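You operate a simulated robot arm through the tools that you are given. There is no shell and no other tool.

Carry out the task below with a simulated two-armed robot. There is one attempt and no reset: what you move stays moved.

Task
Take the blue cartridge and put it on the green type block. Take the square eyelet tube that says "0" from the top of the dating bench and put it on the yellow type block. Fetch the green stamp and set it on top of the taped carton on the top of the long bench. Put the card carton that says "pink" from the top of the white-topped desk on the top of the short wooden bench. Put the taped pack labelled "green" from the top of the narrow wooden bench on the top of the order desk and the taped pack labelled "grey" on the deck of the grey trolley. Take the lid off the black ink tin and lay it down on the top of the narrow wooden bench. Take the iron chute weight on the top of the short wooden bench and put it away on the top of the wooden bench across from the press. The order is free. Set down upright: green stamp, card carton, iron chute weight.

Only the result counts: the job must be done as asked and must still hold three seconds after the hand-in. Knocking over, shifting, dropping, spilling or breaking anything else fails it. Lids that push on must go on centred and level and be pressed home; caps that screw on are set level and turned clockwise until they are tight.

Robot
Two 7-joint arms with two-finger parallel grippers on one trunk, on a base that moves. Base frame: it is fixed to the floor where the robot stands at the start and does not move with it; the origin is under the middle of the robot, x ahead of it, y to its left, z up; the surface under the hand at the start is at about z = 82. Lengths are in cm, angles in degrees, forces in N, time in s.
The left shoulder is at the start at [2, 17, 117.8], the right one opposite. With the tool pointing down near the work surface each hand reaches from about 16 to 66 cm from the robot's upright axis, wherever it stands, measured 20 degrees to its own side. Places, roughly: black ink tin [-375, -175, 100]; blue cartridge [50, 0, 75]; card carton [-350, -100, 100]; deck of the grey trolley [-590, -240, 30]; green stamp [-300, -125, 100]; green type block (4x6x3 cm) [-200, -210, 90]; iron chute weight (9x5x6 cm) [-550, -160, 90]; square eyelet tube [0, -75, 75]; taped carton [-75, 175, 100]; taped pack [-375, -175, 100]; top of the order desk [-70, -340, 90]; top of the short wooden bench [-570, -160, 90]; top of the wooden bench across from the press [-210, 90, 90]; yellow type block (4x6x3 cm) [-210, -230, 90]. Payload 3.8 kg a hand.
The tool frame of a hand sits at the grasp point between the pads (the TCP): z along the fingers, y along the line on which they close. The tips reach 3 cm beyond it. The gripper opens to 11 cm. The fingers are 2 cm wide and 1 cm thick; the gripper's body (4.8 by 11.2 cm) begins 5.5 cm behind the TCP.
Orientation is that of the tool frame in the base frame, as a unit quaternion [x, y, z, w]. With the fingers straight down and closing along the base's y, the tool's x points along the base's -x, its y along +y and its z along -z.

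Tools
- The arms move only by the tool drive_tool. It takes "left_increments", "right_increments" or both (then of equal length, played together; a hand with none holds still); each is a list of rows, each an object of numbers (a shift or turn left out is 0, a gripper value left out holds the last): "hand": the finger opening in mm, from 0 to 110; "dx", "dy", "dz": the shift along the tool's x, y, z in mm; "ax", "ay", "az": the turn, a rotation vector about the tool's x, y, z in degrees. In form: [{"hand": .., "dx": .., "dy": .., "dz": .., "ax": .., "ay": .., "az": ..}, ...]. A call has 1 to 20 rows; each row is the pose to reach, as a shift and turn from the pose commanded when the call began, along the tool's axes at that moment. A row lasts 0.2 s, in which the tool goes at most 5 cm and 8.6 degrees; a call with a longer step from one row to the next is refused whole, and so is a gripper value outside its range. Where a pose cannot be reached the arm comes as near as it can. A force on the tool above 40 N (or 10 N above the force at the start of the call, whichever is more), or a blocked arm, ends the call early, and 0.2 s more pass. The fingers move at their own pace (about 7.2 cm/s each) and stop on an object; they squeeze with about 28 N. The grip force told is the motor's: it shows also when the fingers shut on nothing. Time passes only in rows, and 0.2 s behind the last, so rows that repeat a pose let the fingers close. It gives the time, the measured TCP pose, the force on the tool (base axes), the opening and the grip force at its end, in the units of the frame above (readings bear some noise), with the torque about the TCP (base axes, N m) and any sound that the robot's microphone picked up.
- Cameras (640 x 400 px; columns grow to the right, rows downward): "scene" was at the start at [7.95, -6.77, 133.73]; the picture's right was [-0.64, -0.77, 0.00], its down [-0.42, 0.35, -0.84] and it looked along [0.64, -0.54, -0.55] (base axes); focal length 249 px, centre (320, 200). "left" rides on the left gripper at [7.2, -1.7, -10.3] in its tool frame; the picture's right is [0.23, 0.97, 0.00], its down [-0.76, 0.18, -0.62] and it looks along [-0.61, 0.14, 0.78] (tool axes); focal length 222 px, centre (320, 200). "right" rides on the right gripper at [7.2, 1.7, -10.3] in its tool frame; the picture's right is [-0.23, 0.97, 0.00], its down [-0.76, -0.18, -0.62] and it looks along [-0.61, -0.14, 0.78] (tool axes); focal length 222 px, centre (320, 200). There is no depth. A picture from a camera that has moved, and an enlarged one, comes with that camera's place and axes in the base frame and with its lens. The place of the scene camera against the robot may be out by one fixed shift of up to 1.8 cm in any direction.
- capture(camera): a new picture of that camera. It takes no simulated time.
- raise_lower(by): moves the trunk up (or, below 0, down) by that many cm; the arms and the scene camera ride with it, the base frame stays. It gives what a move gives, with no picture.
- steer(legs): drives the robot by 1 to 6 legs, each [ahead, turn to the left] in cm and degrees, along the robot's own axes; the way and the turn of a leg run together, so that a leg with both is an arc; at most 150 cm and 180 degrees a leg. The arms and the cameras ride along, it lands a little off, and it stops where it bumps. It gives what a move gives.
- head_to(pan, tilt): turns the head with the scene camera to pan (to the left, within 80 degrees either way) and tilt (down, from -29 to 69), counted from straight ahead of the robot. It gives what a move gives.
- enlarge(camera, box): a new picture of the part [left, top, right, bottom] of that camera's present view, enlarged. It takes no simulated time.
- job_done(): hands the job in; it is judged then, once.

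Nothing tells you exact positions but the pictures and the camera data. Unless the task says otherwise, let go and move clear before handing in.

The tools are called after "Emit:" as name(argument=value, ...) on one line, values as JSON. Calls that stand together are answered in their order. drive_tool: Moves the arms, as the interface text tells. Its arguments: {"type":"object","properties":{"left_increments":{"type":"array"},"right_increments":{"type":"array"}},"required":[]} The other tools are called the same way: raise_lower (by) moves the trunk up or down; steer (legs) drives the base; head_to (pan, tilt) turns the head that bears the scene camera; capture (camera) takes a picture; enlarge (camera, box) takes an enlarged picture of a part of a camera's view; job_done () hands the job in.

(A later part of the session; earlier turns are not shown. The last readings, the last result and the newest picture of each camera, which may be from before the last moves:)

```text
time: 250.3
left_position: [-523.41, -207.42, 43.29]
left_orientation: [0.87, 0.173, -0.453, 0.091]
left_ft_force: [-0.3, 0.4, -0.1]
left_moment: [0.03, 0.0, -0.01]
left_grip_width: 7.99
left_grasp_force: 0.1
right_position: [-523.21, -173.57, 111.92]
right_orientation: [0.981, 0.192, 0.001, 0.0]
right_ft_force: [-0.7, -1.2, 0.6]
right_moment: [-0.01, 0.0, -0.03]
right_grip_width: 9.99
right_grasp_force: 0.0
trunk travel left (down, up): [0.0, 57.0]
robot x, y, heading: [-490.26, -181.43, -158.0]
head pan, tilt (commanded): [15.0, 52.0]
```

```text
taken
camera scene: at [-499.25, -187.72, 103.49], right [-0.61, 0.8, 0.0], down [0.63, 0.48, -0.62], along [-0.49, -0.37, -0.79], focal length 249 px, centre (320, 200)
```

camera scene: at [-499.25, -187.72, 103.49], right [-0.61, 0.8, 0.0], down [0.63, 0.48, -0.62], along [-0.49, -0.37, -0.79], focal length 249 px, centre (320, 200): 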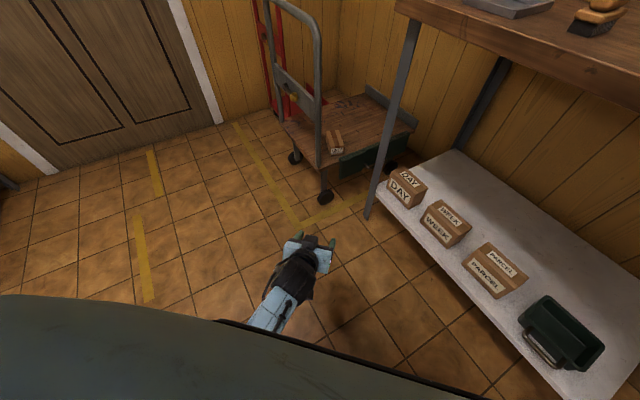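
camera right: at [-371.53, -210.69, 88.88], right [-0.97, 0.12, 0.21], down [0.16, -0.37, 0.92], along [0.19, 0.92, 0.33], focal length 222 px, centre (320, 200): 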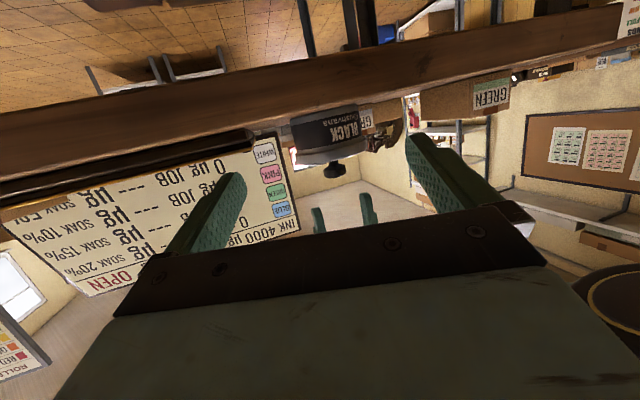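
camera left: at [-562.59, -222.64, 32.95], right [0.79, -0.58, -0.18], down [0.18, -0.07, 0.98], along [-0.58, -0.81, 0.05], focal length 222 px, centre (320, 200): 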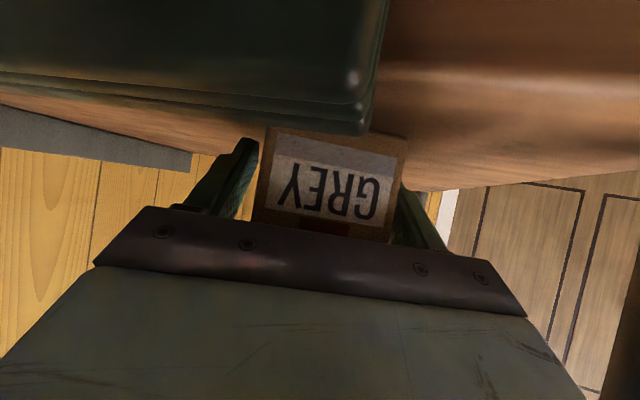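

GREY is delivered. I raise the trunk, return the left hand to pointing down, and drive round to the white desk's end for the PINK carton.

Emit:
raise_lower(by=27.5)

Emit:
drive_tool(left_increments=[{"ay": 8}, {"ay": 16}, {"ay": 24}, {"ay": 32}, {"ay": 40}, {"ay": 48}, {"ay": 55}, {"ay": 55}])

Emit:
drive_tool(left_increments=[{"dz": -45}, {"dz": -90}, {"dz": -135}, {"dz": -180}, {"dz": -225}, {"dz": -270}, {"dz": -315}, {"dz": -360}, {"dz": -400}], right_increments=[{"dz": 20, "dx": -5}, {"dz": 40, "dx": -10}, {"dz": 60, "dx": -15}, {"dz": 80, "dx": -20}, {"dz": 100, "dx": -20}, {"dz": 120, "dx": -20}, {"dz": 140, "dx": -20}, {"dz": 160, "dx": -20}, {"dz": 180, "dx": -20}])

Emit:
steer(legs=[[0, -134], [120, 0], [0, -60]])

Emit:
head_to(pan=-20, tilt=20)

Emit:
capture(camera="scene")

```text
time: 253.1
left_position: [-523.51, -207.48, 70.63]
left_orientation: [0.87, 0.173, -0.452, 0.091]
left_ft_force: [0.1, -0.3, 0.2]
left_moment: [-0.02, -0.01, -0.02]
left_grip_width: 7.99
left_grasp_force: 0.1
right_position: [-523.33, -173.57, 139.35]
right_orientation: [0.981, 0.192, 0.002, -0.001]
right_ft_force: [0.1, -1.1, -0.1]
right_moment: [0.01, 0.0, -0.01]
right_grip_width: 9.99
right_grasp_force: 0.1
trunk travel left (down, up): [-27.5, 29.5]
robot x, y, heading: [-490.25, -181.53, -157.9]
head pan, tilt (commanded): [15.0, 52.0]
```

```text
time: 254.9
left_position: [-523.26, -207.43, 70.71]
left_orientation: [0.981, 0.194, 0.001, -0.001]
left_ft_force: [-0.5, -0.4, 0.0]
left_moment: [-0.01, -0.02, 0.02]
left_grip_width: 8.0
left_grasp_force: 0.0
right_position: [-523.32, -173.65, 139.48]
right_orientation: [0.982, 0.191, 0.002, 0.0]
right_ft_force: [0.6, 0.2, 0.1]
right_moment: [0.0, 0.01, -0.03]
right_grip_width: 9.99
right_grasp_force: 0.1
trunk travel left (down, up): [-27.5, 29.5]
robot x, y, heading: [-490.48, -181.65, -157.7]
head pan, tilt (commanded): [15.0, 52.0]
```

```text
time: 256.9
left_position: [-536.94, -214.23, 93.12]
left_orientation: [0.981, 0.196, 0.001, 0.001]
left_ft_force: [0.2, -1.1, 0.0]
left_moment: [0.0, -0.01, 0.01]
left_grip_width: 8.0
left_grasp_force: 0.1
left hand out of reach, approached as far as the arm can: row 3, 4, 5, 6, 7, 8, 9
right_position: [-525.07, -174.12, 121.37]
right_orientation: [0.982, 0.191, 0.002, 0.0]
right_ft_force: [0.3, -0.8, 0.1]
right_moment: [-0.03, -0.01, 0.01]
right_grip_width: 9.98
right_grasp_force: 0.1
trunk travel left (down, up): [-27.5, 29.5]
robot x, y, heading: [-489.94, -181.11, -157.6]
head pan, tilt (commanded): [15.0, 52.0]
```

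```text
time: 271.1
left_position: [-396.8, -47.21, 93.35]
left_orientation: [-0.088, 0.996, 0.002, 0.0]
left_ft_force: [-0.6, -1.2, 0.5]
left_moment: [-0.01, -0.01, -0.02]
left_grip_width: 8.01
left_grasp_force: 0.0
right_position: [-417.02, -83.9, 121.38]
right_orientation: [-0.084, 0.996, 0.0, -0.002]
right_ft_force: [-0.1, -0.3, 1.0]
right_moment: [-0.01, 0.0, -0.01]
right_grip_width: 9.99
right_grasp_force: 0.1
trunk travel left (down, up): [-27.5, 29.5]
robot x, y, heading: [-449.27, -69.29, 9.9]
head pan, tilt (commanded): [15.0, 52.0]
```

```text
time: 272.1
left_position: [-396.88, -47.17, 93.5]
left_orientation: [-0.088, 0.996, 0.002, 0.0]
left_ft_force: [0.4, 0.1, 0.3]
left_moment: [0.01, 0.06, 0.02]
left_grip_width: 8.0
left_grasp_force: 0.1
right_position: [-417.09, -83.97, 121.3]
right_orientation: [-0.083, 0.997, 0.0, -0.002]
right_ft_force: [0.3, 0.4, 0.5]
right_moment: [0.01, -0.01, 0.01]
right_grip_width: 9.99
right_grasp_force: 0.1
trunk travel left (down, up): [-27.5, 29.5]
robot x, y, heading: [-449.58, -69.68, 9.5]
head pan, tilt (commanded): [-20.0, 20.0]
```

```text
taken
camera scene: at [-439.23, -71.76, 135.81], right [-0.18, -0.98, 0.0], down [-0.34, 0.06, -0.94], along [0.92, -0.17, -0.34], focal length 249 px, centre (320, 200)
```

scene: 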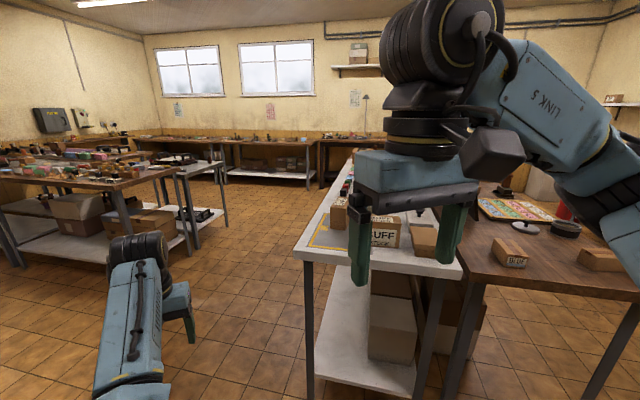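

I see the end of the white desk with the cartons. I first bring the left hand into a better posture, and zoom in on the cartons.

Emit:
drive_tool(left_increments=[{"dx": 30, "dz": -20}, {"dx": 60, "dz": -40}, {"dx": 90, "dz": -70}, {"dx": 120, "dz": -100}, {"dx": 150, "dz": -130}, {"dx": 170, "dz": -160}, {"dx": 180, "dz": -190}, {"dx": 180, "dz": -210}])

Emit:
enlarge(camera="scene", box=[290, 150, 490, 290])

Emit:
capture(camera="right")

```text
time: 273.9
left_position: [-392.72, -46.65, 104.39]
left_orientation: [-0.087, 0.996, 0.002, 0.0]
left_ft_force: [-0.7, -0.6, 0.0]
left_moment: [0.02, -0.01, -0.02]
left_grip_width: 7.97
left_grasp_force: 0.0
left hand out of reach, approached as far as the arm can: row 1, 2, 3, 4, 5, 6, 7, 8
right_position: [-417.17, -83.88, 121.32]
right_orientation: [-0.084, 0.996, -0.001, -0.002]
right_ft_force: [0.0, -0.2, 0.4]
right_moment: [0.0, 0.02, -0.02]
right_grip_width: 10.0
right_grasp_force: 0.0
trunk travel left (down, up): [-27.5, 29.5]
robot x, y, heading: [-449.25, -69.4, 9.8]
head pan, tilt (commanded): [-20.0, 20.0]
```

```text
2.86 times, centred on (390, 220) of scene
camera zoom: at [-439.23, -71.77, 135.81], right [-0.18, -0.98, 0.0], down [-0.34, 0.06, -0.94], along [0.92, -0.17, -0.34], focal length 711 px, centre (120, 143)
```

zoom: 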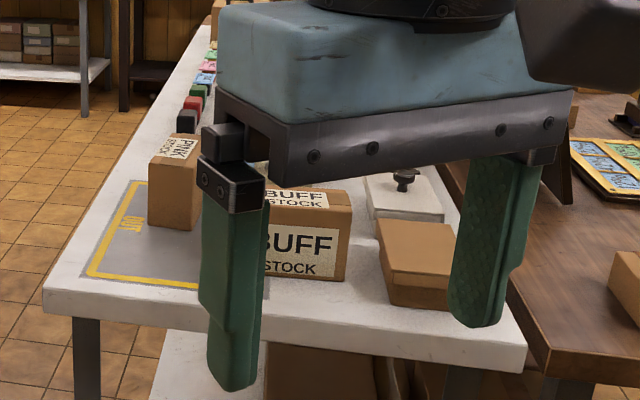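

```text
taken
camera right: at [-424.45, -83.37, 131.8], right [0.06, 1.0, 0.0], down [0.78, -0.05, 0.62], along [0.62, -0.04, -0.78], focal length 222 px, centre (320, 200)
```

right: 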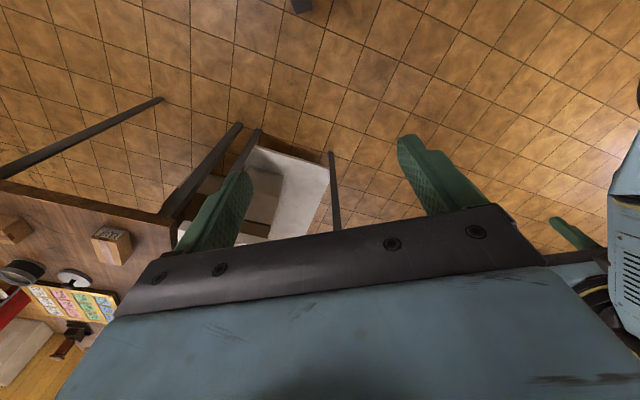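

The left arm has got into an awkward elbow-low posture. I look at it.

Emit:
head_to(pan=35, tilt=35)

Emit:
capture(camera="scene")

Emit:
head_to(pan=70, tilt=55)

Emit:
capture(camera="scene")

```text
time: 275.1
left_position: [-392.68, -46.62, 104.46]
left_orientation: [-0.088, 0.996, 0.001, 0.001]
left_ft_force: [-0.9, -0.6, 0.1]
left_moment: [-0.02, -0.03, 0.01]
left_grip_width: 8.0
left_grasp_force: 0.1
right_position: [-417.05, -83.91, 121.41]
right_orientation: [-0.084, 0.996, 0.0, -0.002]
right_ft_force: [0.6, 0.3, 0.8]
right_moment: [0.02, 0.02, 0.0]
right_grip_width: 10.0
right_grasp_force: 0.0
trunk travel left (down, up): [-27.5, 29.5]
robot x, y, heading: [-449.75, -69.44, 9.8]
head pan, tilt (commanded): [35.0, 35.0]
```

```text
taken
camera scene: at [-442.13, -63.92, 133.43], right [0.7, -0.71, 0.0], down [-0.41, -0.4, -0.82], along [0.58, 0.58, -0.57], focal length 249 px, centre (320, 200)
```

scene: 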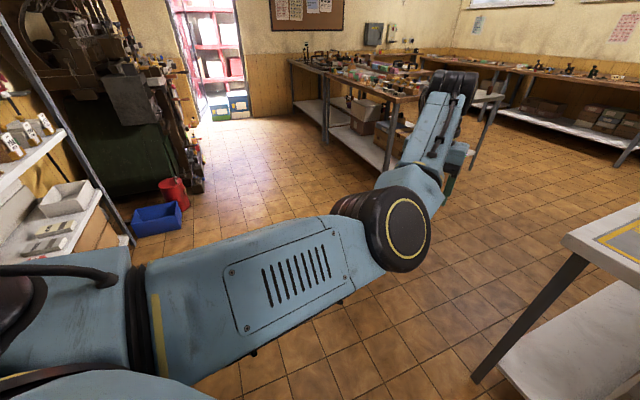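

```text
time: 276.1
left_position: [-392.71, -46.62, 104.48]
left_orientation: [-0.089, 0.996, 0.002, 0.001]
left_ft_force: [0.1, 0.0, -0.3]
left_moment: [0.02, -0.02, 0.0]
left_grip_width: 8.04
left_grasp_force: 0.0
right_position: [-417.04, -83.85, 121.45]
right_orientation: [-0.084, 0.996, 0.0, -0.002]
right_ft_force: [-0.1, -0.6, 0.6]
right_moment: [-0.01, 0.01, 0.01]
right_grip_width: 10.0
right_grasp_force: 0.1
trunk travel left (down, up): [-27.5, 29.5]
robot x, y, heading: [-449.86, -69.47, 9.6]
head pan, tilt (commanded): [70.0, 55.0]
```

```text
taken
camera scene: at [-447.1, -63.02, 130.61], right [0.98, -0.18, 0.0], down [-0.15, -0.81, -0.57], along [0.1, 0.56, -0.82], focal length 249 px, centre (320, 200)
```

scene: 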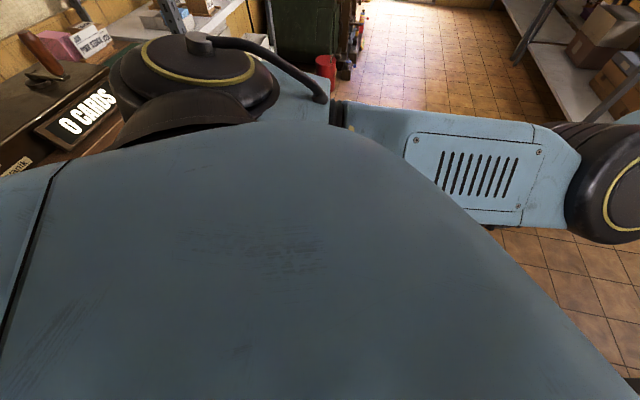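

I try to unfold the left arm by pulling the hand in low and close to the body, then raising it.

Emit:
drive_tool(left_increments=[{"dx": 30, "dz": 30}, {"dx": 65, "dz": 60}, {"dx": 100, "dz": 90}, {"dx": 135, "dz": 120}, {"dx": 170, "dz": 150}, {"dx": 210, "dz": 170}, {"dx": 250, "dz": 170}, {"dx": 290, "dz": 170}])

Emit:
head_to(pan=35, tilt=45)

Emit:
capture(camera="scene")

```text
time: 277.9
left_position: [-421.54, -50.64, 80.19]
left_orientation: [-0.089, 0.996, 0.022, 0.016]
left_ft_force: [-0.5, 0.4, -0.2]
left_moment: [-0.02, -0.03, 0.03]
left_grip_width: 8.0
left_grasp_force: 0.1
left hand out of reach, approached as far as the arm can: row 1, 2, 3, 4, 5, 6, 7, 8
right_position: [-417.17, -83.86, 121.39]
right_orientation: [-0.084, 0.996, -0.001, 0.0]
right_ft_force: [-0.2, 0.1, -0.2]
right_moment: [-0.01, -0.02, 0.01]
right_grip_width: 10.0
right_grasp_force: 0.1
trunk travel left (down, up): [-27.5, 29.5]
robot x, y, heading: [-449.33, -69.57, 9.9]
head pan, tilt (commanded): [70.0, 55.0]
```

```text
time: 278.9
left_position: [-421.5, -50.75, 79.87]
left_orientation: [-0.087, 0.996, 0.022, 0.012]
left_ft_force: [-0.4, -0.1, -0.1]
left_moment: [-0.02, 0.0, 0.06]
left_grip_width: 7.99
left_grasp_force: 0.0
right_position: [-417.08, -83.84, 121.44]
right_orientation: [-0.084, 0.996, 0.001, -0.002]
right_ft_force: [0.0, 0.1, 0.3]
right_moment: [0.02, -0.02, 0.01]
right_grip_width: 10.0
right_grasp_force: 0.1
trunk travel left (down, up): [-27.5, 29.5]
robot x, y, heading: [-449.29, -69.58, 9.8]
head pan, tilt (commanded): [35.0, 45.0]
```

```text
taken
camera scene: at [-442.62, -64.38, 131.94], right [0.7, -0.71, 0.0], down [-0.5, -0.5, -0.71], along [0.5, 0.5, -0.71], focal length 249 px, centre (320, 200)
```

scene: 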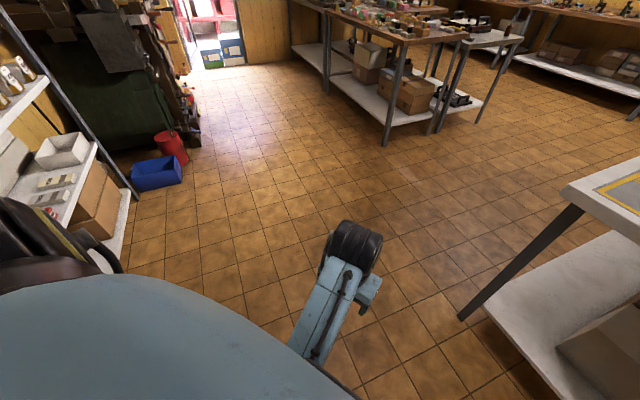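

I'll retrace the earlier path in reverse: extend low, slant the hand, raise it slanted, then turn it down again.

Emit:
drive_tool(left_increments=[{"dx": -45, "dz": 10}, {"dx": -90, "dz": 20}, {"dx": -135, "dz": 40}, {"dx": -180, "dz": 60}, {"dx": -225, "dz": 80}, {"dx": -265, "dz": 95}])

Emit:
drive_tool(left_increments=[{"ay": -8}, {"ay": -16}, {"ay": -24}, {"ay": -32}, {"ay": -40}, {"ay": -48}, {"ay": -55}])

Emit:
drive_tool(left_increments=[{"dx": -36, "dz": -25}, {"dx": -72, "dz": -51}, {"dx": -108, "dz": -77}, {"dx": -144, "dz": -103}, {"dx": -180, "dz": -129}, {"dx": -216, "dz": -155}, {"dx": -252, "dz": -180}, {"dx": -288, "dz": -205}, {"dx": -324, "dz": -230}, {"dx": -360, "dz": -255}, {"dx": -396, "dz": -280}])

Emit:
capture(camera="scene")

```text
time: 280.4
left_position: [-396.22, -47.42, 70.06]
left_orientation: [-0.09, 0.996, 0.0, -0.001]
left_ft_force: [-7.0, -1.3, -8.3]
left_moment: [0.19, -0.57, 0.01]
left_grip_width: 7.98
left_grasp_force: 0.0
right_position: [-417.0, -83.88, 121.26]
right_orientation: [-0.084, 0.996, 0.0, -0.002]
right_ft_force: [0.9, -0.9, -0.2]
right_moment: [0.01, 0.0, 0.03]
right_grip_width: 9.99
right_grasp_force: 0.0
trunk travel left (down, up): [-27.5, 29.5]
robot x, y, heading: [-449.42, -69.38, 9.7]
head pan, tilt (commanded): [35.0, 45.0]
```

```text
time: 281.9
left_position: [-395.88, -46.98, 70.69]
left_orientation: [-0.076, 0.883, 0.042, 0.461]
left_ft_force: [0.4, 0.1, 0.1]
left_moment: [-0.01, -0.03, -0.04]
left_grip_width: 8.0
left_grasp_force: 0.0
right_position: [-417.16, -83.92, 121.35]
right_orientation: [-0.084, 0.996, 0.0, -0.002]
right_ft_force: [1.1, -0.9, -0.5]
right_moment: [0.01, 0.01, 0.05]
right_grip_width: 10.02
right_grasp_force: 0.0
trunk travel left (down, up): [-27.5, 29.5]
robot x, y, heading: [-449.44, -69.31, 9.8]
head pan, tilt (commanded): [35.0, 45.0]
```

```text
time: 284.4
left_position: [-396.18, -47.41, 119.03]
left_orientation: [-0.077, 0.883, 0.041, 0.461]
left_ft_force: [0.6, 0.2, -0.6]
left_moment: [0.01, 0.01, 0.0]
left_grip_width: 8.01
left_grasp_force: 0.0
right_position: [-416.87, -83.97, 121.39]
right_orientation: [-0.084, 0.996, 0.0, -0.002]
right_ft_force: [0.2, -0.4, 0.5]
right_moment: [-0.01, 0.02, -0.01]
right_grip_width: 10.01
right_grasp_force: 0.1
trunk travel left (down, up): [-27.5, 29.5]
robot x, y, heading: [-449.18, -69.47, 10.1]
head pan, tilt (commanded): [35.0, 45.0]
```

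```text
taken
camera scene: at [-442.63, -64.37, 131.95], right [0.7, -0.71, 0.0], down [-0.5, -0.5, -0.71], along [0.5, 0.5, -0.71], focal length 249 px, centre (320, 200)
```

scene: 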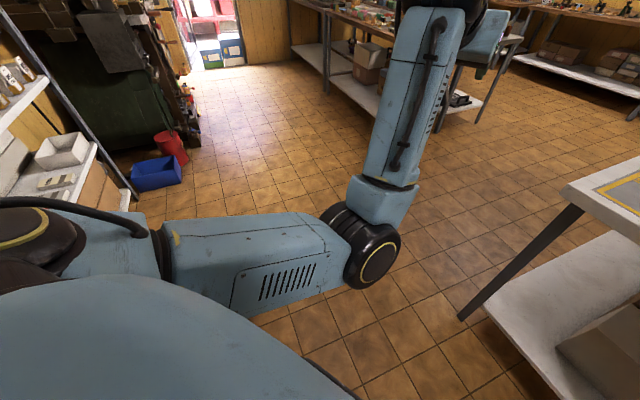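

Emit:
drive_tool(left_increments=[{"ay": 7, "dz": -15}, {"ay": 14, "dz": -30}, {"ay": 21, "dz": -45}, {"ay": 28, "dz": -60}, {"ay": 35, "dz": -75}, {"ay": 42, "dz": -90}, {"ay": 49, "dz": -105}, {"ay": 55, "dz": -120}])

Emit:
capture(camera="scene")

```text
time: 286.1
left_position: [-395.98, -46.53, 128.84]
left_orientation: [-0.086, 0.995, 0.007, 0.047]
left_ft_force: [1.0, 0.3, -0.3]
left_moment: [-0.01, -0.03, -0.01]
left_grip_width: 8.02
left_grasp_force: 0.0
left hand out of reach, approached as far as the arm can: row 2, 3, 4, 5, 6, 7, 8
right_position: [-416.99, -83.91, 121.42]
right_orientation: [-0.084, 0.996, -0.001, -0.002]
right_ft_force: [0.0, 0.1, 0.0]
right_moment: [0.05, 0.02, -0.01]
right_grip_width: 10.0
right_grasp_force: 0.1
trunk travel left (down, up): [-27.5, 29.5]
robot x, y, heading: [-449.46, -69.44, 9.8]
head pan, tilt (commanded): [35.0, 45.0]
```

```text
taken
camera scene: at [-442.55, -64.48, 131.94], right [0.7, -0.71, 0.0], down [-0.5, -0.5, -0.71], along [0.5, 0.5, -0.71], focal length 249 px, centre (320, 200)
```

scene: 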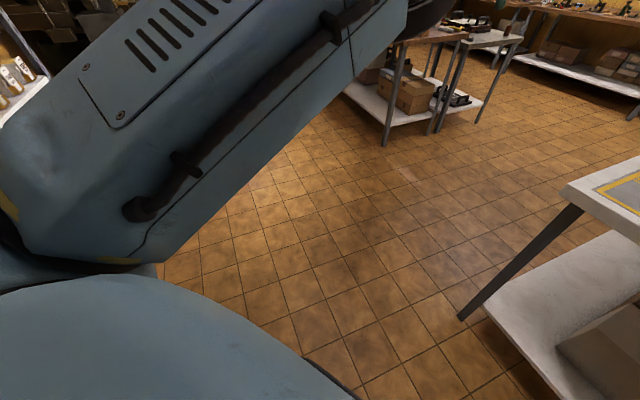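

The elbow swung back out. I bring the left hand to the normal carrying place and make it vertical.

Emit:
drive_tool(left_increments=[{"dx": 20, "dz": 30, "ay": 2}, {"dx": 45, "dz": 60, "ay": 4}, {"dx": 70, "dz": 90, "ay": 5.3}, {"dx": 95, "dz": 120, "ay": 5.3}, {"dx": 120, "dz": 150, "ay": 5.3}, {"dx": 140, "dz": 160, "ay": 5.3}, {"dx": 140, "dz": 160, "ay": 5.3}])

Emit:
capture(camera="scene")

```text
time: 287.8
left_position: [-397.01, -46.13, 126.34]
left_orientation: [-0.087, 0.996, 0.003, 0.001]
left_ft_force: [-0.4, 0.4, 0.0]
left_moment: [-0.03, -0.01, -0.01]
left_grip_width: 7.97
left_grasp_force: 0.1
left hand out of reach, approached as far as the arm can: row 1, 2, 3, 4, 5, 6, 7
right_position: [-417.07, -83.83, 121.24]
right_orientation: [-0.083, 0.997, -0.001, -0.002]
right_ft_force: [-0.7, 0.7, -0.2]
right_moment: [0.0, -0.03, 0.02]
right_grip_width: 9.97
right_grasp_force: 0.1
trunk travel left (down, up): [-27.5, 29.5]
robot x, y, heading: [-449.64, -69.5, 9.5]
head pan, tilt (commanded): [35.0, 45.0]
```

```text
taken
camera scene: at [-442.62, -64.38, 131.95], right [0.7, -0.71, 0.0], down [-0.5, -0.5, -0.71], along [0.5, 0.5, -0.71], focal length 249 px, centre (320, 200)
```

scene: 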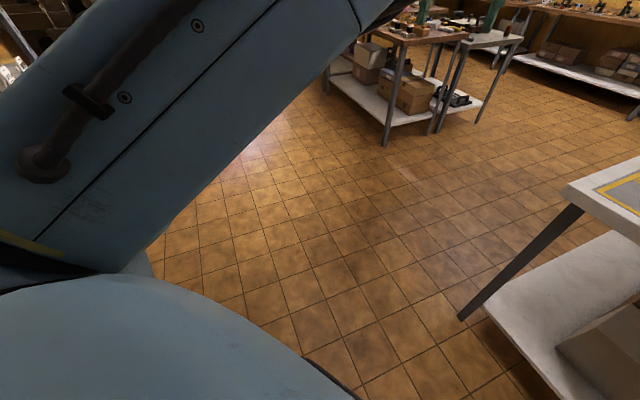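

Emit:
drive_tool(left_increments=[{"dy": 40}, {"dy": 80}, {"dy": 120}, {"dy": 160}, {"dy": 160, "dx": 40}, {"dy": 160, "dx": 80}, {"dy": 160, "dx": 120}])

Emit:
capture(camera="scene")

```text
time: 289.4
left_position: [-412.2, -32.34, 124.99]
left_orientation: [-0.093, 0.996, -0.002, -0.005]
left_ft_force: [0.2, -1.8, 0.3]
left_moment: [0.1, 0.11, 0.01]
left_grip_width: 8.01
left_grasp_force: 0.0
left hand out of reach, approached as far as the arm can: row 6
right_position: [-417.09, -84.29, 121.34]
right_orientation: [-0.083, 0.997, 0.002, -0.001]
right_ft_force: [0.1, -0.2, 0.0]
right_moment: [0.08, 0.03, -0.02]
right_grip_width: 10.0
right_grasp_force: 0.0
trunk travel left (down, up): [-27.5, 29.5]
robot x, y, heading: [-449.24, -69.27, 9.7]
head pan, tilt (commanded): [35.0, 45.0]
```

```text
taken
camera scene: at [-442.88, -64.22, 132.43], right [0.75, -0.66, 0.0], down [-0.44, -0.5, -0.75], along [0.49, 0.56, -0.66], focal length 249 px, centre (320, 200)
```

scene: 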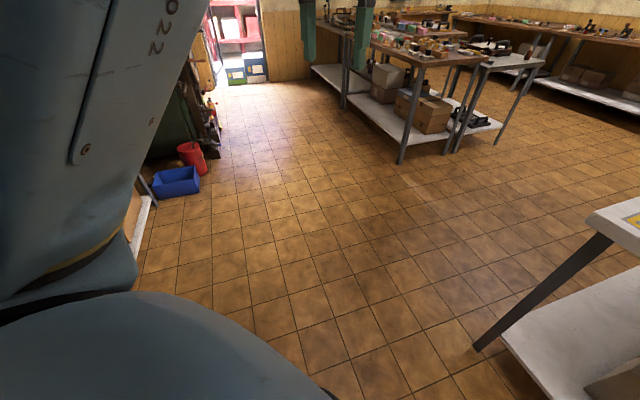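

The forearm is brushing the head; I move the hand forward, outward and down to get clear.

Emit:
drive_tool(left_increments=[{"dy": 20, "dx": -20, "dz": 20}, {"dy": 40, "dx": -40, "dz": 40}, {"dy": 40, "dx": -60, "dz": 70}, {"dy": 40, "dx": -60, "dz": 100}, {"dy": 40, "dx": -60, "dz": 130}])

Emit:
capture(camera="scene")

```text
time: 290.6
left_position: [-406.77, -27.41, 112.37]
left_orientation: [-0.088, 0.996, 0.002, 0.001]
left_ft_force: [0.2, 0.2, 0.8]
left_moment: [0.01, 0.0, -0.03]
left_grip_width: 8.0
left_grasp_force: 0.0
right_position: [-417.04, -83.93, 121.4]
right_orientation: [-0.084, 0.996, 0.001, -0.002]
right_ft_force: [-0.4, -0.3, -0.9]
right_moment: [0.0, -0.04, 0.0]
right_grip_width: 9.99
right_grasp_force: 0.1
trunk travel left (down, up): [-27.5, 29.5]
robot x, y, heading: [-449.65, -69.4, 9.8]
head pan, tilt (commanded): [35.0, 45.0]
```

```text
taken
camera scene: at [-442.59, -64.38, 131.94], right [0.7, -0.71, 0.0], down [-0.5, -0.5, -0.71], along [0.5, 0.5, -0.71], focal length 249 px, centre (320, 200)
```

scene: 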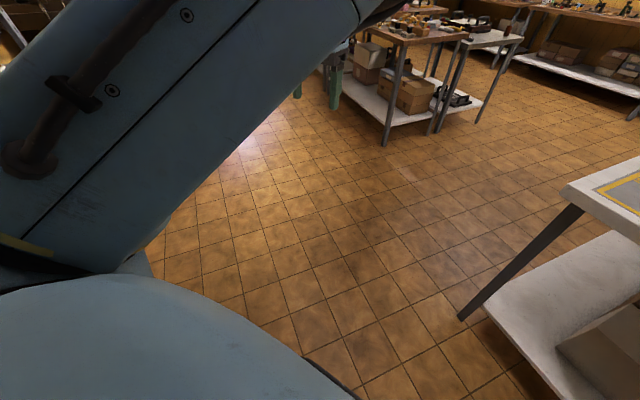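

Emit:
drive_tool(left_increments=[{"dy": -30, "dz": 20}, {"dy": -60, "dz": 40}, {"dy": -90, "dz": 60}, {"dy": -120, "dz": 60}, {"dy": -150, "dz": 60}, {"dy": -180, "dz": 60}])

Emit:
capture(camera="scene")

```text
time: 291.9
left_position: [-398.68, -39.17, 107.48]
left_orientation: [-0.087, 0.996, 0.002, -0.001]
left_ft_force: [0.4, -0.1, 0.4]
left_moment: [0.03, 0.03, -0.03]
left_grip_width: 7.99
left_grasp_force: 0.1
left hand out of reach, approached as far as the arm can: row 3, 4, 5, 6
right_position: [-416.94, -83.95, 121.31]
right_orientation: [-0.084, 0.996, 0.0, -0.001]
right_ft_force: [0.0, 0.0, 0.1]
right_moment: [0.03, 0.02, 0.0]
right_grip_width: 9.99
right_grasp_force: 0.0
trunk travel left (down, up): [-27.5, 29.5]
robot x, y, heading: [-449.41, -69.46, 9.7]
head pan, tilt (commanded): [35.0, 45.0]
```

```text
taken
camera scene: at [-442.53, -64.43, 131.94], right [0.7, -0.71, 0.0], down [-0.5, -0.5, -0.71], along [0.5, 0.5, -0.71], focal length 249 px, centre (320, 200)
```

scene: 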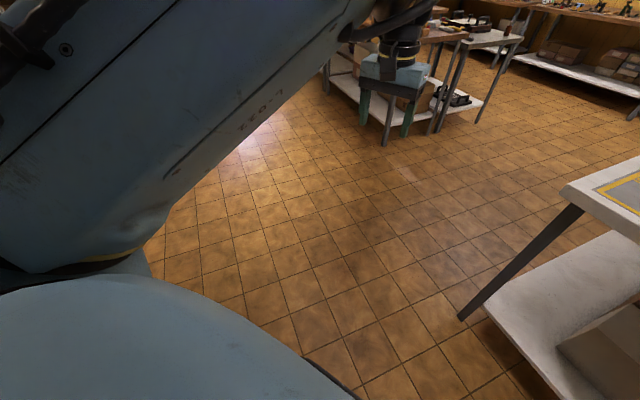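

Emit:
drive_tool(left_increments=[{"dy": 40, "dx": 20}, {"dy": 80, "dx": 50}, {"dy": 120, "dx": 80}, {"dy": 160, "dx": 110}, {"dy": 200, "dx": 140}, {"dy": 230, "dx": 170}, {"dy": 230, "dx": 190, "dz": 40}, {"dy": 230, "dx": 190, "dz": 85}, {"dy": 230, "dx": 190, "dz": 130}])

Emit:
head_to(pan=50, tilt=45)

Emit:
capture(camera="scene")

```text
time: 293.9
left_position: [-421.13, -20.15, 94.52]
left_orientation: [-0.087, 0.996, 0.003, 0.001]
left_ft_force: [0.4, -0.3, -0.2]
left_moment: [-0.01, -0.01, 0.0]
left_grip_width: 7.96
left_grasp_force: 0.1
right_position: [-417.03, -83.77, 121.31]
right_orientation: [-0.084, 0.996, 0.0, -0.002]
right_ft_force: [0.0, -0.1, 0.4]
right_moment: [0.03, 0.02, -0.03]
right_grip_width: 10.0
right_grasp_force: 0.0
trunk travel left (down, up): [-27.5, 29.5]
robot x, y, heading: [-449.23, -69.16, 9.8]
head pan, tilt (commanded): [35.0, 45.0]
```

```text
time: 294.7
left_position: [-421.15, -20.29, 94.59]
left_orientation: [-0.087, 0.996, 0.002, 0.0]
left_ft_force: [-0.3, 0.7, 1.2]
left_moment: [0.05, 0.0, -0.02]
left_grip_width: 7.97
left_grasp_force: 0.1
right_position: [-417.11, -83.9, 121.36]
right_orientation: [-0.083, 0.997, 0.0, -0.002]
right_ft_force: [-0.1, 0.0, -0.3]
right_moment: [0.02, -0.01, 0.04]
right_grip_width: 9.99
right_grasp_force: 0.1
trunk travel left (down, up): [-27.5, 29.5]
robot x, y, heading: [-449.51, -69.26, 9.6]
head pan, tilt (commanded): [50.0, 45.0]
```

```text
taken
camera scene: at [-444.29, -63.09, 131.95], right [0.86, -0.5, 0.0], down [-0.36, -0.61, -0.71], along [0.36, 0.61, -0.71], focal length 249 px, centre (320, 200)
```

scene: 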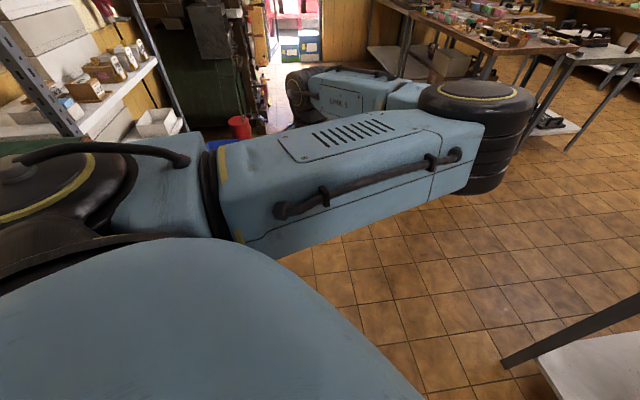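

The elbow is now on the inner side. I lower the hand and bring it across low to swing the elbow under and outward, checking the posture.

Emit:
drive_tool(left_increments=[{"dz": 45}, {"dz": 90}, {"dz": 135}, {"dz": 180}, {"dz": 220}, {"dz": 260}, {"dz": 300}])

Emit:
capture(camera="scene")

Emit:
drive_tool(left_increments=[{"dy": -40, "dx": -10}, {"dy": -80, "dx": -20}, {"dy": -120, "dx": -30}, {"dy": -160, "dx": -40}, {"dy": -200, "dx": -40}, {"dy": -240, "dx": -40}, {"dy": -280, "dx": -40}])

Emit:
head_to(pan=40, tilt=50)

Emit:
capture(camera="scene")

```text
time: 296.3
left_position: [-421.38, -19.7, 63.91]
left_orientation: [-0.088, 0.996, 0.001, 0.0]
left_ft_force: [0.0, 0.2, -0.6]
left_moment: [-0.01, -0.02, 0.01]
left_grip_width: 8.0
left_grasp_force: 0.2
right_position: [-417.11, -83.82, 121.32]
right_orientation: [-0.084, 0.996, -0.001, -0.002]
right_ft_force: [0.1, -0.2, -0.9]
right_moment: [-0.04, 0.0, 0.0]
right_grip_width: 10.02
right_grasp_force: 0.1
trunk travel left (down, up): [-27.5, 29.5]
robot x, y, heading: [-449.34, -69.31, 9.8]
head pan, tilt (commanded): [50.0, 45.0]
```

```text
taken
camera scene: at [-444.31, -63.03, 131.94], right [0.86, -0.5, 0.0], down [-0.36, -0.61, -0.71], along [0.36, 0.61, -0.71], focal length 249 px, centre (320, 200)
```

scene: 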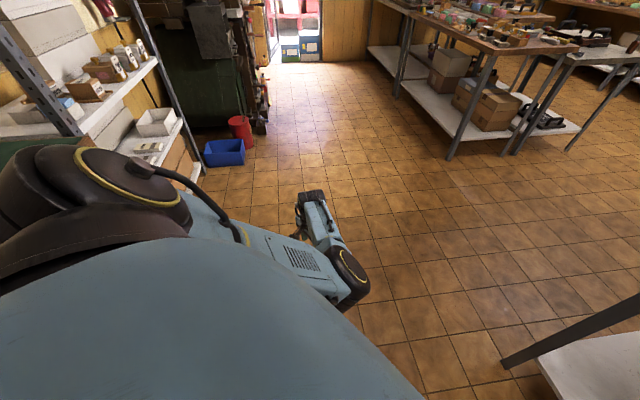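

```text
time: 297.9
left_position: [-412.81, -45.87, 63.49]
left_orientation: [-0.09, 0.996, 0.006, 0.0]
left_ft_force: [-0.9, 0.3, 0.3]
left_moment: [-0.02, -0.02, 0.05]
left_grip_width: 8.0
left_grasp_force: 0.1
right_position: [-417.06, -83.87, 121.3]
right_orientation: [-0.084, 0.996, 0.0, -0.002]
right_ft_force: [0.0, -0.3, 0.3]
right_moment: [-0.04, -0.03, 0.01]
right_grip_width: 9.98
right_grasp_force: 0.1
trunk travel left (down, up): [-27.5, 29.5]
robot x, y, heading: [-449.39, -69.5, 10.0]
head pan, tilt (commanded): [50.0, 45.0]
```

```text
time: 298.6
left_position: [-412.95, -46.08, 63.35]
left_orientation: [-0.088, 0.996, 0.006, -0.001]
left_ft_force: [0.1, -0.4, -0.1]
left_moment: [0.0, 0.02, -0.01]
left_grip_width: 8.0
left_grasp_force: 0.1
right_position: [-416.98, -83.95, 121.34]
right_orientation: [-0.085, 0.996, 0.0, -0.002]
right_ft_force: [0.6, 0.6, -0.5]
right_moment: [0.0, 0.0, 0.02]
right_grip_width: 10.02
right_grasp_force: 0.1
trunk travel left (down, up): [-27.5, 29.5]
robot x, y, heading: [-449.26, -69.54, 9.5]
head pan, tilt (commanded): [40.0, 50.0]
```

```text
taken
camera scene: at [-443.42, -64.23, 131.26], right [0.76, -0.65, 0.0], down [-0.49, -0.58, -0.64], along [0.42, 0.49, -0.77], focal length 249 px, centre (320, 200)
```

scene: 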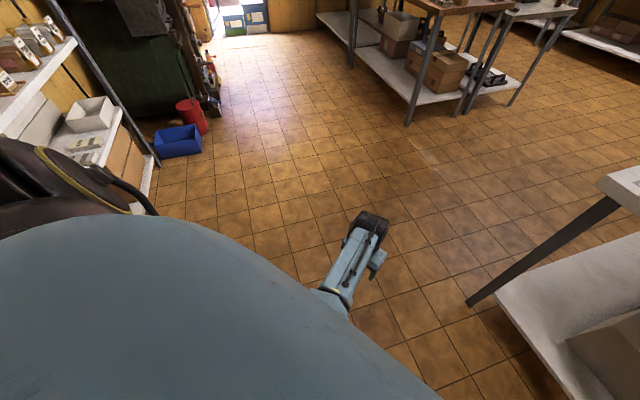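

Emit:
drive_tool(left_increments=[{"dy": -45}, {"dy": -90}, {"dy": -135}, {"dy": -180}, {"dy": -225}, {"dy": -270}])

Emit:
capture(camera="scene")

Emit:
drive_tool(left_increments=[{"dz": -40}, {"dz": -80}, {"dz": -120}, {"dz": -160}, {"dz": -200}, {"dz": -240}])

Emit:
capture(camera="scene")

```text
time: 300.2
left_position: [-409.26, -63.57, 59.87]
left_orientation: [-0.117, 0.992, 0.047, -0.017]
left_ft_force: [1.0, -0.2, -0.5]
left_moment: [0.03, 0.0, 0.0]
left_grip_width: 8.0
left_grasp_force: 0.0
left hand out of reach, approached as far as the arm can: row 6
right_position: [-417.11, -83.9, 121.37]
right_orientation: [-0.084, 0.996, -0.001, -0.001]
right_ft_force: [0.1, 0.0, 0.2]
right_moment: [0.02, -0.03, 0.0]
right_grip_width: 9.99
right_grasp_force: 0.1
trunk travel left (down, up): [-27.5, 29.5]
robot x, y, heading: [-449.37, -69.27, 9.9]
head pan, tilt (commanded): [40.0, 50.0]
stopped in row 6 (left hand): the arm was blocked; the commanded pose is now the measured one
```

```text
taken
camera scene: at [-443.39, -64.21, 131.25], right [0.76, -0.65, 0.0], down [-0.49, -0.58, -0.64], along [0.42, 0.49, -0.77], focal length 249 px, centre (320, 200)
```

scene: 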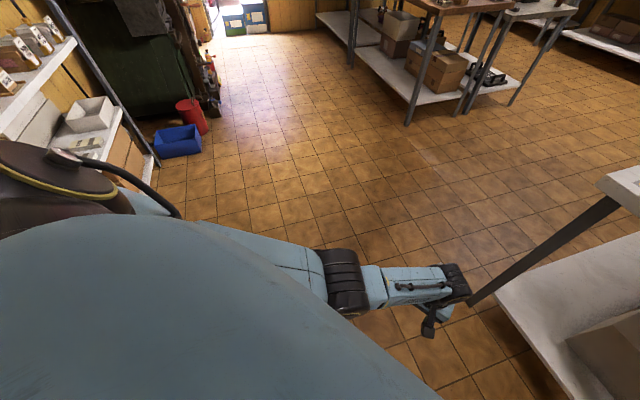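

```text
time: 301.8
left_position: [-408.21, -62.39, 79.79]
left_orientation: [-0.132, 0.987, 0.081, -0.03]
left_ft_force: [0.0, -0.1, -0.2]
left_moment: [-0.02, 0.01, -0.04]
left_grip_width: 7.99
left_grasp_force: 0.1
left hand out of reach, approached as far as the arm can: row 6
right_position: [-417.06, -83.87, 121.29]
right_orientation: [-0.084, 0.996, 0.0, -0.001]
right_ft_force: [-0.7, 0.4, -0.7]
right_moment: [-0.02, -0.05, 0.0]
right_grip_width: 10.01
right_grasp_force: 0.1
trunk travel left (down, up): [-27.5, 29.5]
robot x, y, heading: [-449.4, -69.36, 9.7]
head pan, tilt (commanded): [40.0, 50.0]
stopped in row 6 (left hand): the arm was blocked; the commanded pose is now the measured one
```

```text
taken
camera scene: at [-443.45, -64.21, 131.26], right [0.76, -0.65, 0.0], down [-0.49, -0.58, -0.64], along [0.42, 0.49, -0.77], focal length 249 px, centre (320, 200)
```

scene: 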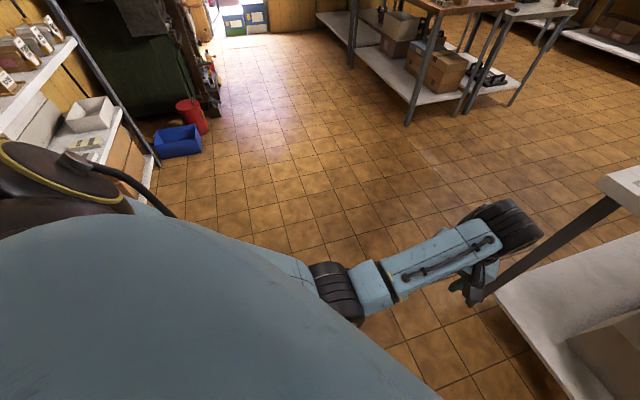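

The elbow is now on the outer side, low. I continue raising the hand with small corrections.

Emit:
drive_tool(left_increments=[{"dz": -30, "dy": 15, "ax": 2}, {"dz": -60, "dy": 30, "ax": 4}, {"dz": -90, "dy": 45, "ax": 6}, {"dz": -120, "dy": 60, "ax": 8}, {"dz": -150, "dy": 60, "ax": 8}, {"dz": -180, "dy": 60, "ax": 8}, {"dz": -210, "dy": 60, "ax": 8}])

Emit:
capture(camera="scene")

```text
time: 303.4
left_position: [-396.32, -58.32, 92.92]
left_orientation: [-0.138, 0.99, 0.013, -0.023]
left_ft_force: [0.2, -0.3, 0.0]
left_moment: [0.0, -0.04, 0.02]
left_grip_width: 7.98
left_grasp_force: 0.1
left hand out of reach, approached as far as the arm can: row 1, 2, 3, 4, 5, 6, 7
right_position: [-416.97, -84.01, 121.35]
right_orientation: [-0.084, 0.996, 0.0, -0.001]
right_ft_force: [0.0, -1.0, 0.3]
right_moment: [0.03, 0.05, 0.02]
right_grip_width: 10.0
right_grasp_force: 0.0
trunk travel left (down, up): [-27.5, 29.5]
robot x, y, heading: [-449.43, -69.18, 9.9]
head pan, tilt (commanded): [40.0, 50.0]
```

```text
taken
camera scene: at [-443.33, -64.39, 131.26], right [0.76, -0.65, 0.0], down [-0.5, -0.58, -0.64], along [0.41, 0.49, -0.77], focal length 249 px, centre (320, 200)
```

scene: 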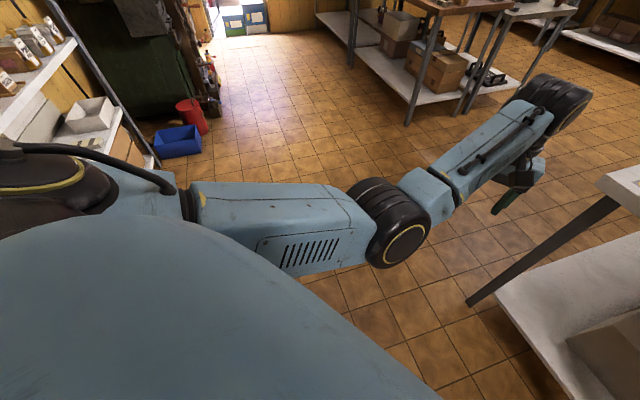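

I'll free the elbow another way: slant the left hand, yaw it to point right (so the forearm comes from the left), raise it, then turn it down. I move the right hand aside first.

Emit:
drive_tool(right_increments=[{"dy": -40}, {"dy": -80}, {"dy": -120}, {"dy": -160}, {"dy": -180}, {"dy": -180}, {"dy": -180}], left_increments=[{"ay": -8}, {"ay": -16}, {"ay": -24}, {"ay": -32}, {"ay": -40}, {"ay": -48}, {"ay": -50}])

Emit:
drive_tool(left_increments=[{"ax": 6.2, "az": 5.2, "dz": -10}, {"ax": 12.4, "az": 10.4, "dz": -20}, {"ax": 18.6, "az": 15.6, "dz": -30}, {"ax": 24.8, "az": 20.8, "dz": -40}, {"ax": 31, "az": 26, "dz": -50}, {"ax": 37.2, "az": 31.2, "dz": -60}, {"ax": 43.4, "az": 36.4, "dz": -70}, {"ax": 49.6, "az": 41.6, "dz": -80}, {"ax": 55.8, "az": 46.8, "dz": -90}])

Emit:
capture(camera="scene")

```text
time: 305.0
left_position: [-396.46, -58.66, 93.09]
left_orientation: [-0.115, 0.906, 0.064, 0.401]
left_ft_force: [0.2, 0.2, -0.5]
left_moment: [-0.01, -0.02, 0.01]
left_grip_width: 8.0
left_grasp_force: 0.1
right_position: [-414.11, -101.77, 121.32]
right_orientation: [-0.084, 0.997, 0.0, -0.002]
right_ft_force: [-0.1, -0.1, 0.3]
right_moment: [0.02, 0.0, -0.02]
right_grip_width: 10.0
right_grasp_force: 0.1
trunk travel left (down, up): [-27.5, 29.5]
robot x, y, heading: [-449.51, -69.25, 9.8]
head pan, tilt (commanded): [40.0, 50.0]
```

```text
time: 307.0
left_position: [-402.99, -60.26, 99.06]
left_orientation: [0.435, 0.803, -0.207, 0.35]
left_ft_force: [-0.3, -0.1, -0.1]
left_moment: [0.01, 0.01, -0.02]
left_grip_width: 8.01
left_grasp_force: 0.0
right_position: [-414.02, -101.63, 121.26]
right_orientation: [-0.084, 0.996, -0.001, -0.003]
right_ft_force: [1.1, -0.5, 0.6]
right_moment: [-0.01, 0.01, -0.01]
right_grip_width: 10.0
right_grasp_force: 0.1
trunk travel left (down, up): [-27.5, 29.5]
robot x, y, heading: [-449.19, -69.02, 9.6]
head pan, tilt (commanded): [40.0, 50.0]
```

```text
taken
camera scene: at [-443.41, -64.19, 131.25], right [0.76, -0.65, 0.0], down [-0.49, -0.58, -0.64], along [0.42, 0.49, -0.77], focal length 249 px, centre (320, 200)
```

scene: 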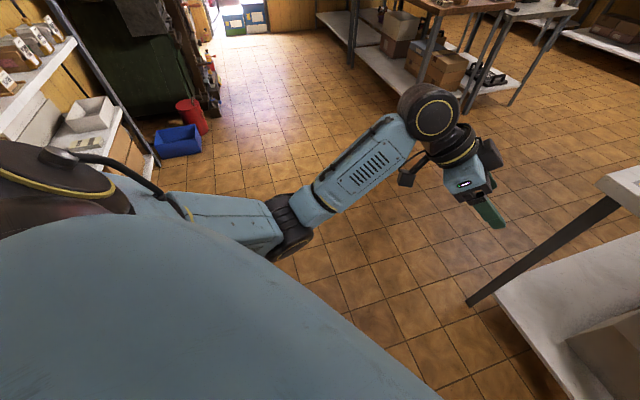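

The elbow is moving out to the left. I raise the hand in this orientation and then turn it down.

Emit:
drive_tool(left_increments=[{"dx": -33, "dz": -30}, {"dx": -66, "dz": -60}, {"dx": -100, "dz": -90}, {"dx": -133, "dz": -120}, {"dx": -150, "dz": -135}])

Emit:
drive_tool(left_increments=[{"ay": 8}, {"ay": 16}, {"ay": 24}, {"ay": 32}, {"ay": 40}, {"ay": 48}])

Emit:
capture(camera="scene")

```text
time: 308.2
left_position: [-402.43, -59.95, 119.44]
left_orientation: [0.435, 0.803, -0.207, 0.351]
left_ft_force: [-0.1, 1.3, -0.3]
left_moment: [0.0, -0.01, -0.03]
left_grip_width: 8.02
left_grasp_force: 0.0
right_position: [-414.14, -101.58, 121.27]
right_orientation: [-0.084, 0.996, -0.001, -0.002]
right_ft_force: [0.1, -0.1, 0.7]
right_moment: [-0.02, -0.01, 0.0]
right_grip_width: 10.01
right_grasp_force: 0.1
trunk travel left (down, up): [-27.5, 29.5]
robot x, y, heading: [-449.88, -69.41, 9.7]
head pan, tilt (commanded): [40.0, 50.0]
```

```text
time: 309.6
left_position: [-402.44, -60.12, 119.23]
left_orientation: [0.481, 0.876, -0.011, -0.008]
left_ft_force: [0.0, -1.0, 0.5]
left_moment: [0.02, -0.03, 0.03]
left_grip_width: 7.98
left_grasp_force: 0.0
right_position: [-414.19, -101.79, 121.21]
right_orientation: [-0.084, 0.996, 0.0, -0.002]
right_ft_force: [0.2, 0.0, 0.4]
right_moment: [0.01, 0.03, -0.02]
right_grip_width: 10.0
right_grasp_force: 0.1
trunk travel left (down, up): [-27.5, 29.5]
robot x, y, heading: [-449.4, -69.16, 10.1]
head pan, tilt (commanded): [40.0, 50.0]
```

```text
taken
camera scene: at [-443.43, -64.28, 131.26], right [0.76, -0.65, 0.0], down [-0.49, -0.58, -0.64], along [0.42, 0.49, -0.77], focal length 249 px, centre (320, 200)
```

scene: 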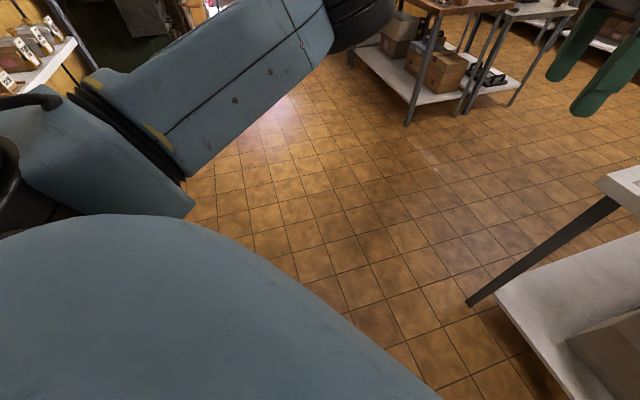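

The left arm is back in its good posture. I yaw the hand back to face ahead.

Emit:
drive_tool(left_increments=[{"az": -8.4}, {"az": -16.8}, {"az": -25.2}, {"az": -33.6}, {"az": -42}, {"az": -50.4}, {"az": -58.8}, {"az": -67.2}, {"az": -67.2, "dz": 30}, {"az": -67.2, "dz": 60}])

Emit:
head_to(pan=0, tilt=35)

Emit:
capture(camera="scene")

```text
time: 311.8
left_position: [-402.4, -60.32, 113.17]
left_orientation: [-0.084, 0.996, -0.006, -0.011]
left_ft_force: [0.1, -0.2, 0.9]
left_moment: [-0.02, 0.02, 0.0]
left_grip_width: 8.01
left_grasp_force: 0.0
right_position: [-413.92, -101.65, 121.14]
right_orientation: [-0.084, 0.996, 0.0, -0.003]
right_ft_force: [0.1, -0.3, -0.2]
right_moment: [-0.01, 0.0, 0.02]
right_grip_width: 9.98
right_grasp_force: 0.1
trunk travel left (down, up): [-27.5, 29.5]
robot x, y, heading: [-449.68, -69.44, 10.0]
head pan, tilt (commanded): [40.0, 50.0]
```

```text
time: 312.9
left_position: [-402.41, -60.36, 113.1]
left_orientation: [-0.084, 0.996, -0.007, -0.012]
left_ft_force: [-0.1, -0.2, -0.3]
left_moment: [0.03, 0.02, 0.0]
left_grip_width: 8.01
left_grasp_force: 0.0
right_position: [-414.13, -101.63, 121.26]
right_orientation: [-0.083, 0.997, 0.0, -0.002]
right_ft_force: [-0.3, 0.6, -0.1]
right_moment: [0.01, -0.01, -0.03]
right_grip_width: 10.02
right_grasp_force: 0.1
trunk travel left (down, up): [-27.5, 29.5]
robot x, y, heading: [-449.44, -69.66, 9.8]
head pan, tilt (commanded): [0.0, 35.0]
```

```text
taken
camera scene: at [-439.71, -68.59, 133.43], right [0.17, -0.99, 0.0], down [-0.57, -0.1, -0.82], along [0.81, 0.14, -0.57], focal length 249 px, centre (320, 200)
```

scene: 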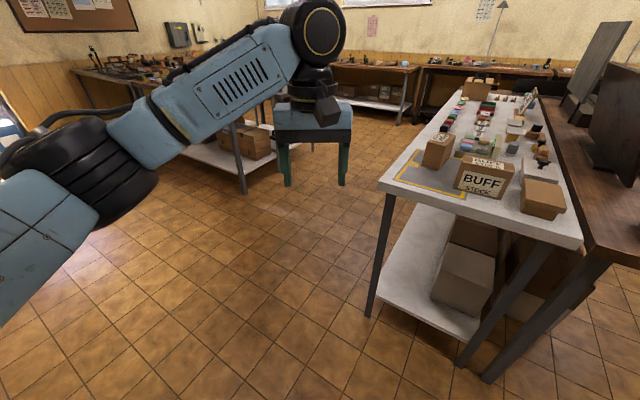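

Posture restored. The PINK carton stands on the OUT mat at about [-348, -97]; I turn and drive up to the end of the white desk.

Emit:
drive_tool(left_increments=[{"dx": 30, "dz": -10, "ax": -0.8, "ay": -1.2}, {"dx": 60, "dy": 30, "dz": -20, "ax": -0.8, "ay": -1.2}, {"dx": 80, "dy": 60, "dz": -40, "ax": -0.8, "ay": -1.2}])

Emit:
steer(legs=[[0, -32], [48, 0]])

Emit:
head_to(pan=0, tilt=40)

Emit:
capture(camera="scene")

Emit:
capture(camera="left")

```text
time: 313.7
left_position: [-411.28, -55.51, 117.33]
left_orientation: [-0.083, 0.997, 0.002, -0.002]
left_ft_force: [-0.5, 0.2, 0.2]
left_moment: [-0.03, 0.04, -0.02]
left_grip_width: 8.0
left_grasp_force: 0.2
right_position: [-414.15, -101.63, 121.34]
right_orientation: [-0.084, 0.996, -0.001, -0.001]
right_ft_force: [0.4, -1.1, 0.1]
right_moment: [-0.02, -0.04, -0.02]
right_grip_width: 10.03
right_grasp_force: 0.0
trunk travel left (down, up): [-27.5, 29.5]
robot x, y, heading: [-449.63, -69.27, 9.8]
head pan, tilt (commanded): [0.0, 35.0]
```

```text
time: 318.1
left_position: [-364.72, -94.66, 117.37]
left_orientation: [0.185, 0.983, 0.002, -0.003]
left_ft_force: [-0.2, 1.0, -0.8]
left_moment: [-0.01, 0.03, -0.01]
left_grip_width: 8.0
left_grasp_force: 0.1
right_position: [-390.94, -132.83, 121.14]
right_orientation: [0.185, 0.983, 0.001, -0.002]
right_ft_force: [1.0, -0.1, 0.7]
right_moment: [0.0, 0.02, 0.0]
right_grip_width: 10.0
right_grasp_force: 0.0
trunk travel left (down, up): [-27.5, 29.5]
robot x, y, heading: [-404.55, -86.83, -21.2]
head pan, tilt (commanded): [0.0, 35.0]
```

```text
time: 318.8
left_position: [-364.7, -94.79, 117.27]
left_orientation: [0.185, 0.983, 0.003, -0.002]
left_ft_force: [-0.5, 0.1, -0.3]
left_moment: [0.0, 0.0, 0.0]
left_grip_width: 8.0
left_grasp_force: 0.1
right_position: [-390.98, -132.9, 121.2]
right_orientation: [0.185, 0.983, -0.001, -0.002]
right_ft_force: [-0.9, -0.2, 0.8]
right_moment: [0.04, 0.01, -0.04]
right_grip_width: 10.0
right_grasp_force: 0.1
trunk travel left (down, up): [-27.5, 29.5]
robot x, y, heading: [-404.53, -87.17, -21.2]
head pan, tilt (commanded): [0.0, 40.0]
```

```text
taken
camera scene: at [-395.89, -91.85, 132.68], right [-0.36, -0.93, 0.0], down [-0.6, 0.23, -0.77], along [0.71, -0.28, -0.64], focal length 249 px, centre (320, 200)
```

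scene: 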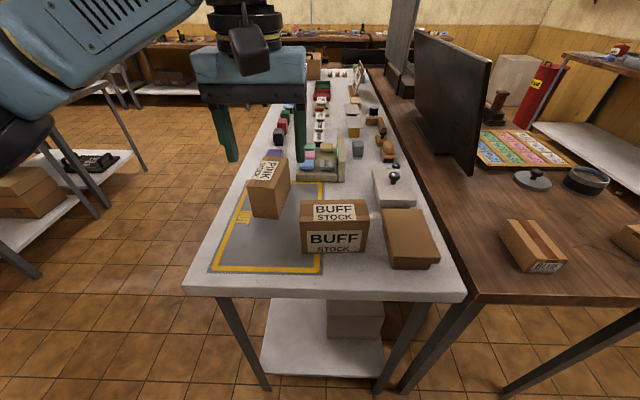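

```text
taken
camera left: at [-371.99, -93.77, 127.76], right [0.14, 0.99, 0.0], down [0.78, -0.11, 0.62], along [0.62, -0.08, -0.78], focal length 222 px, centre (320, 200)
```

left: 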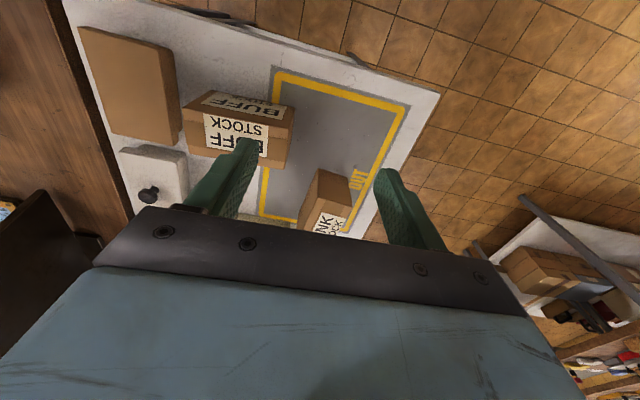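

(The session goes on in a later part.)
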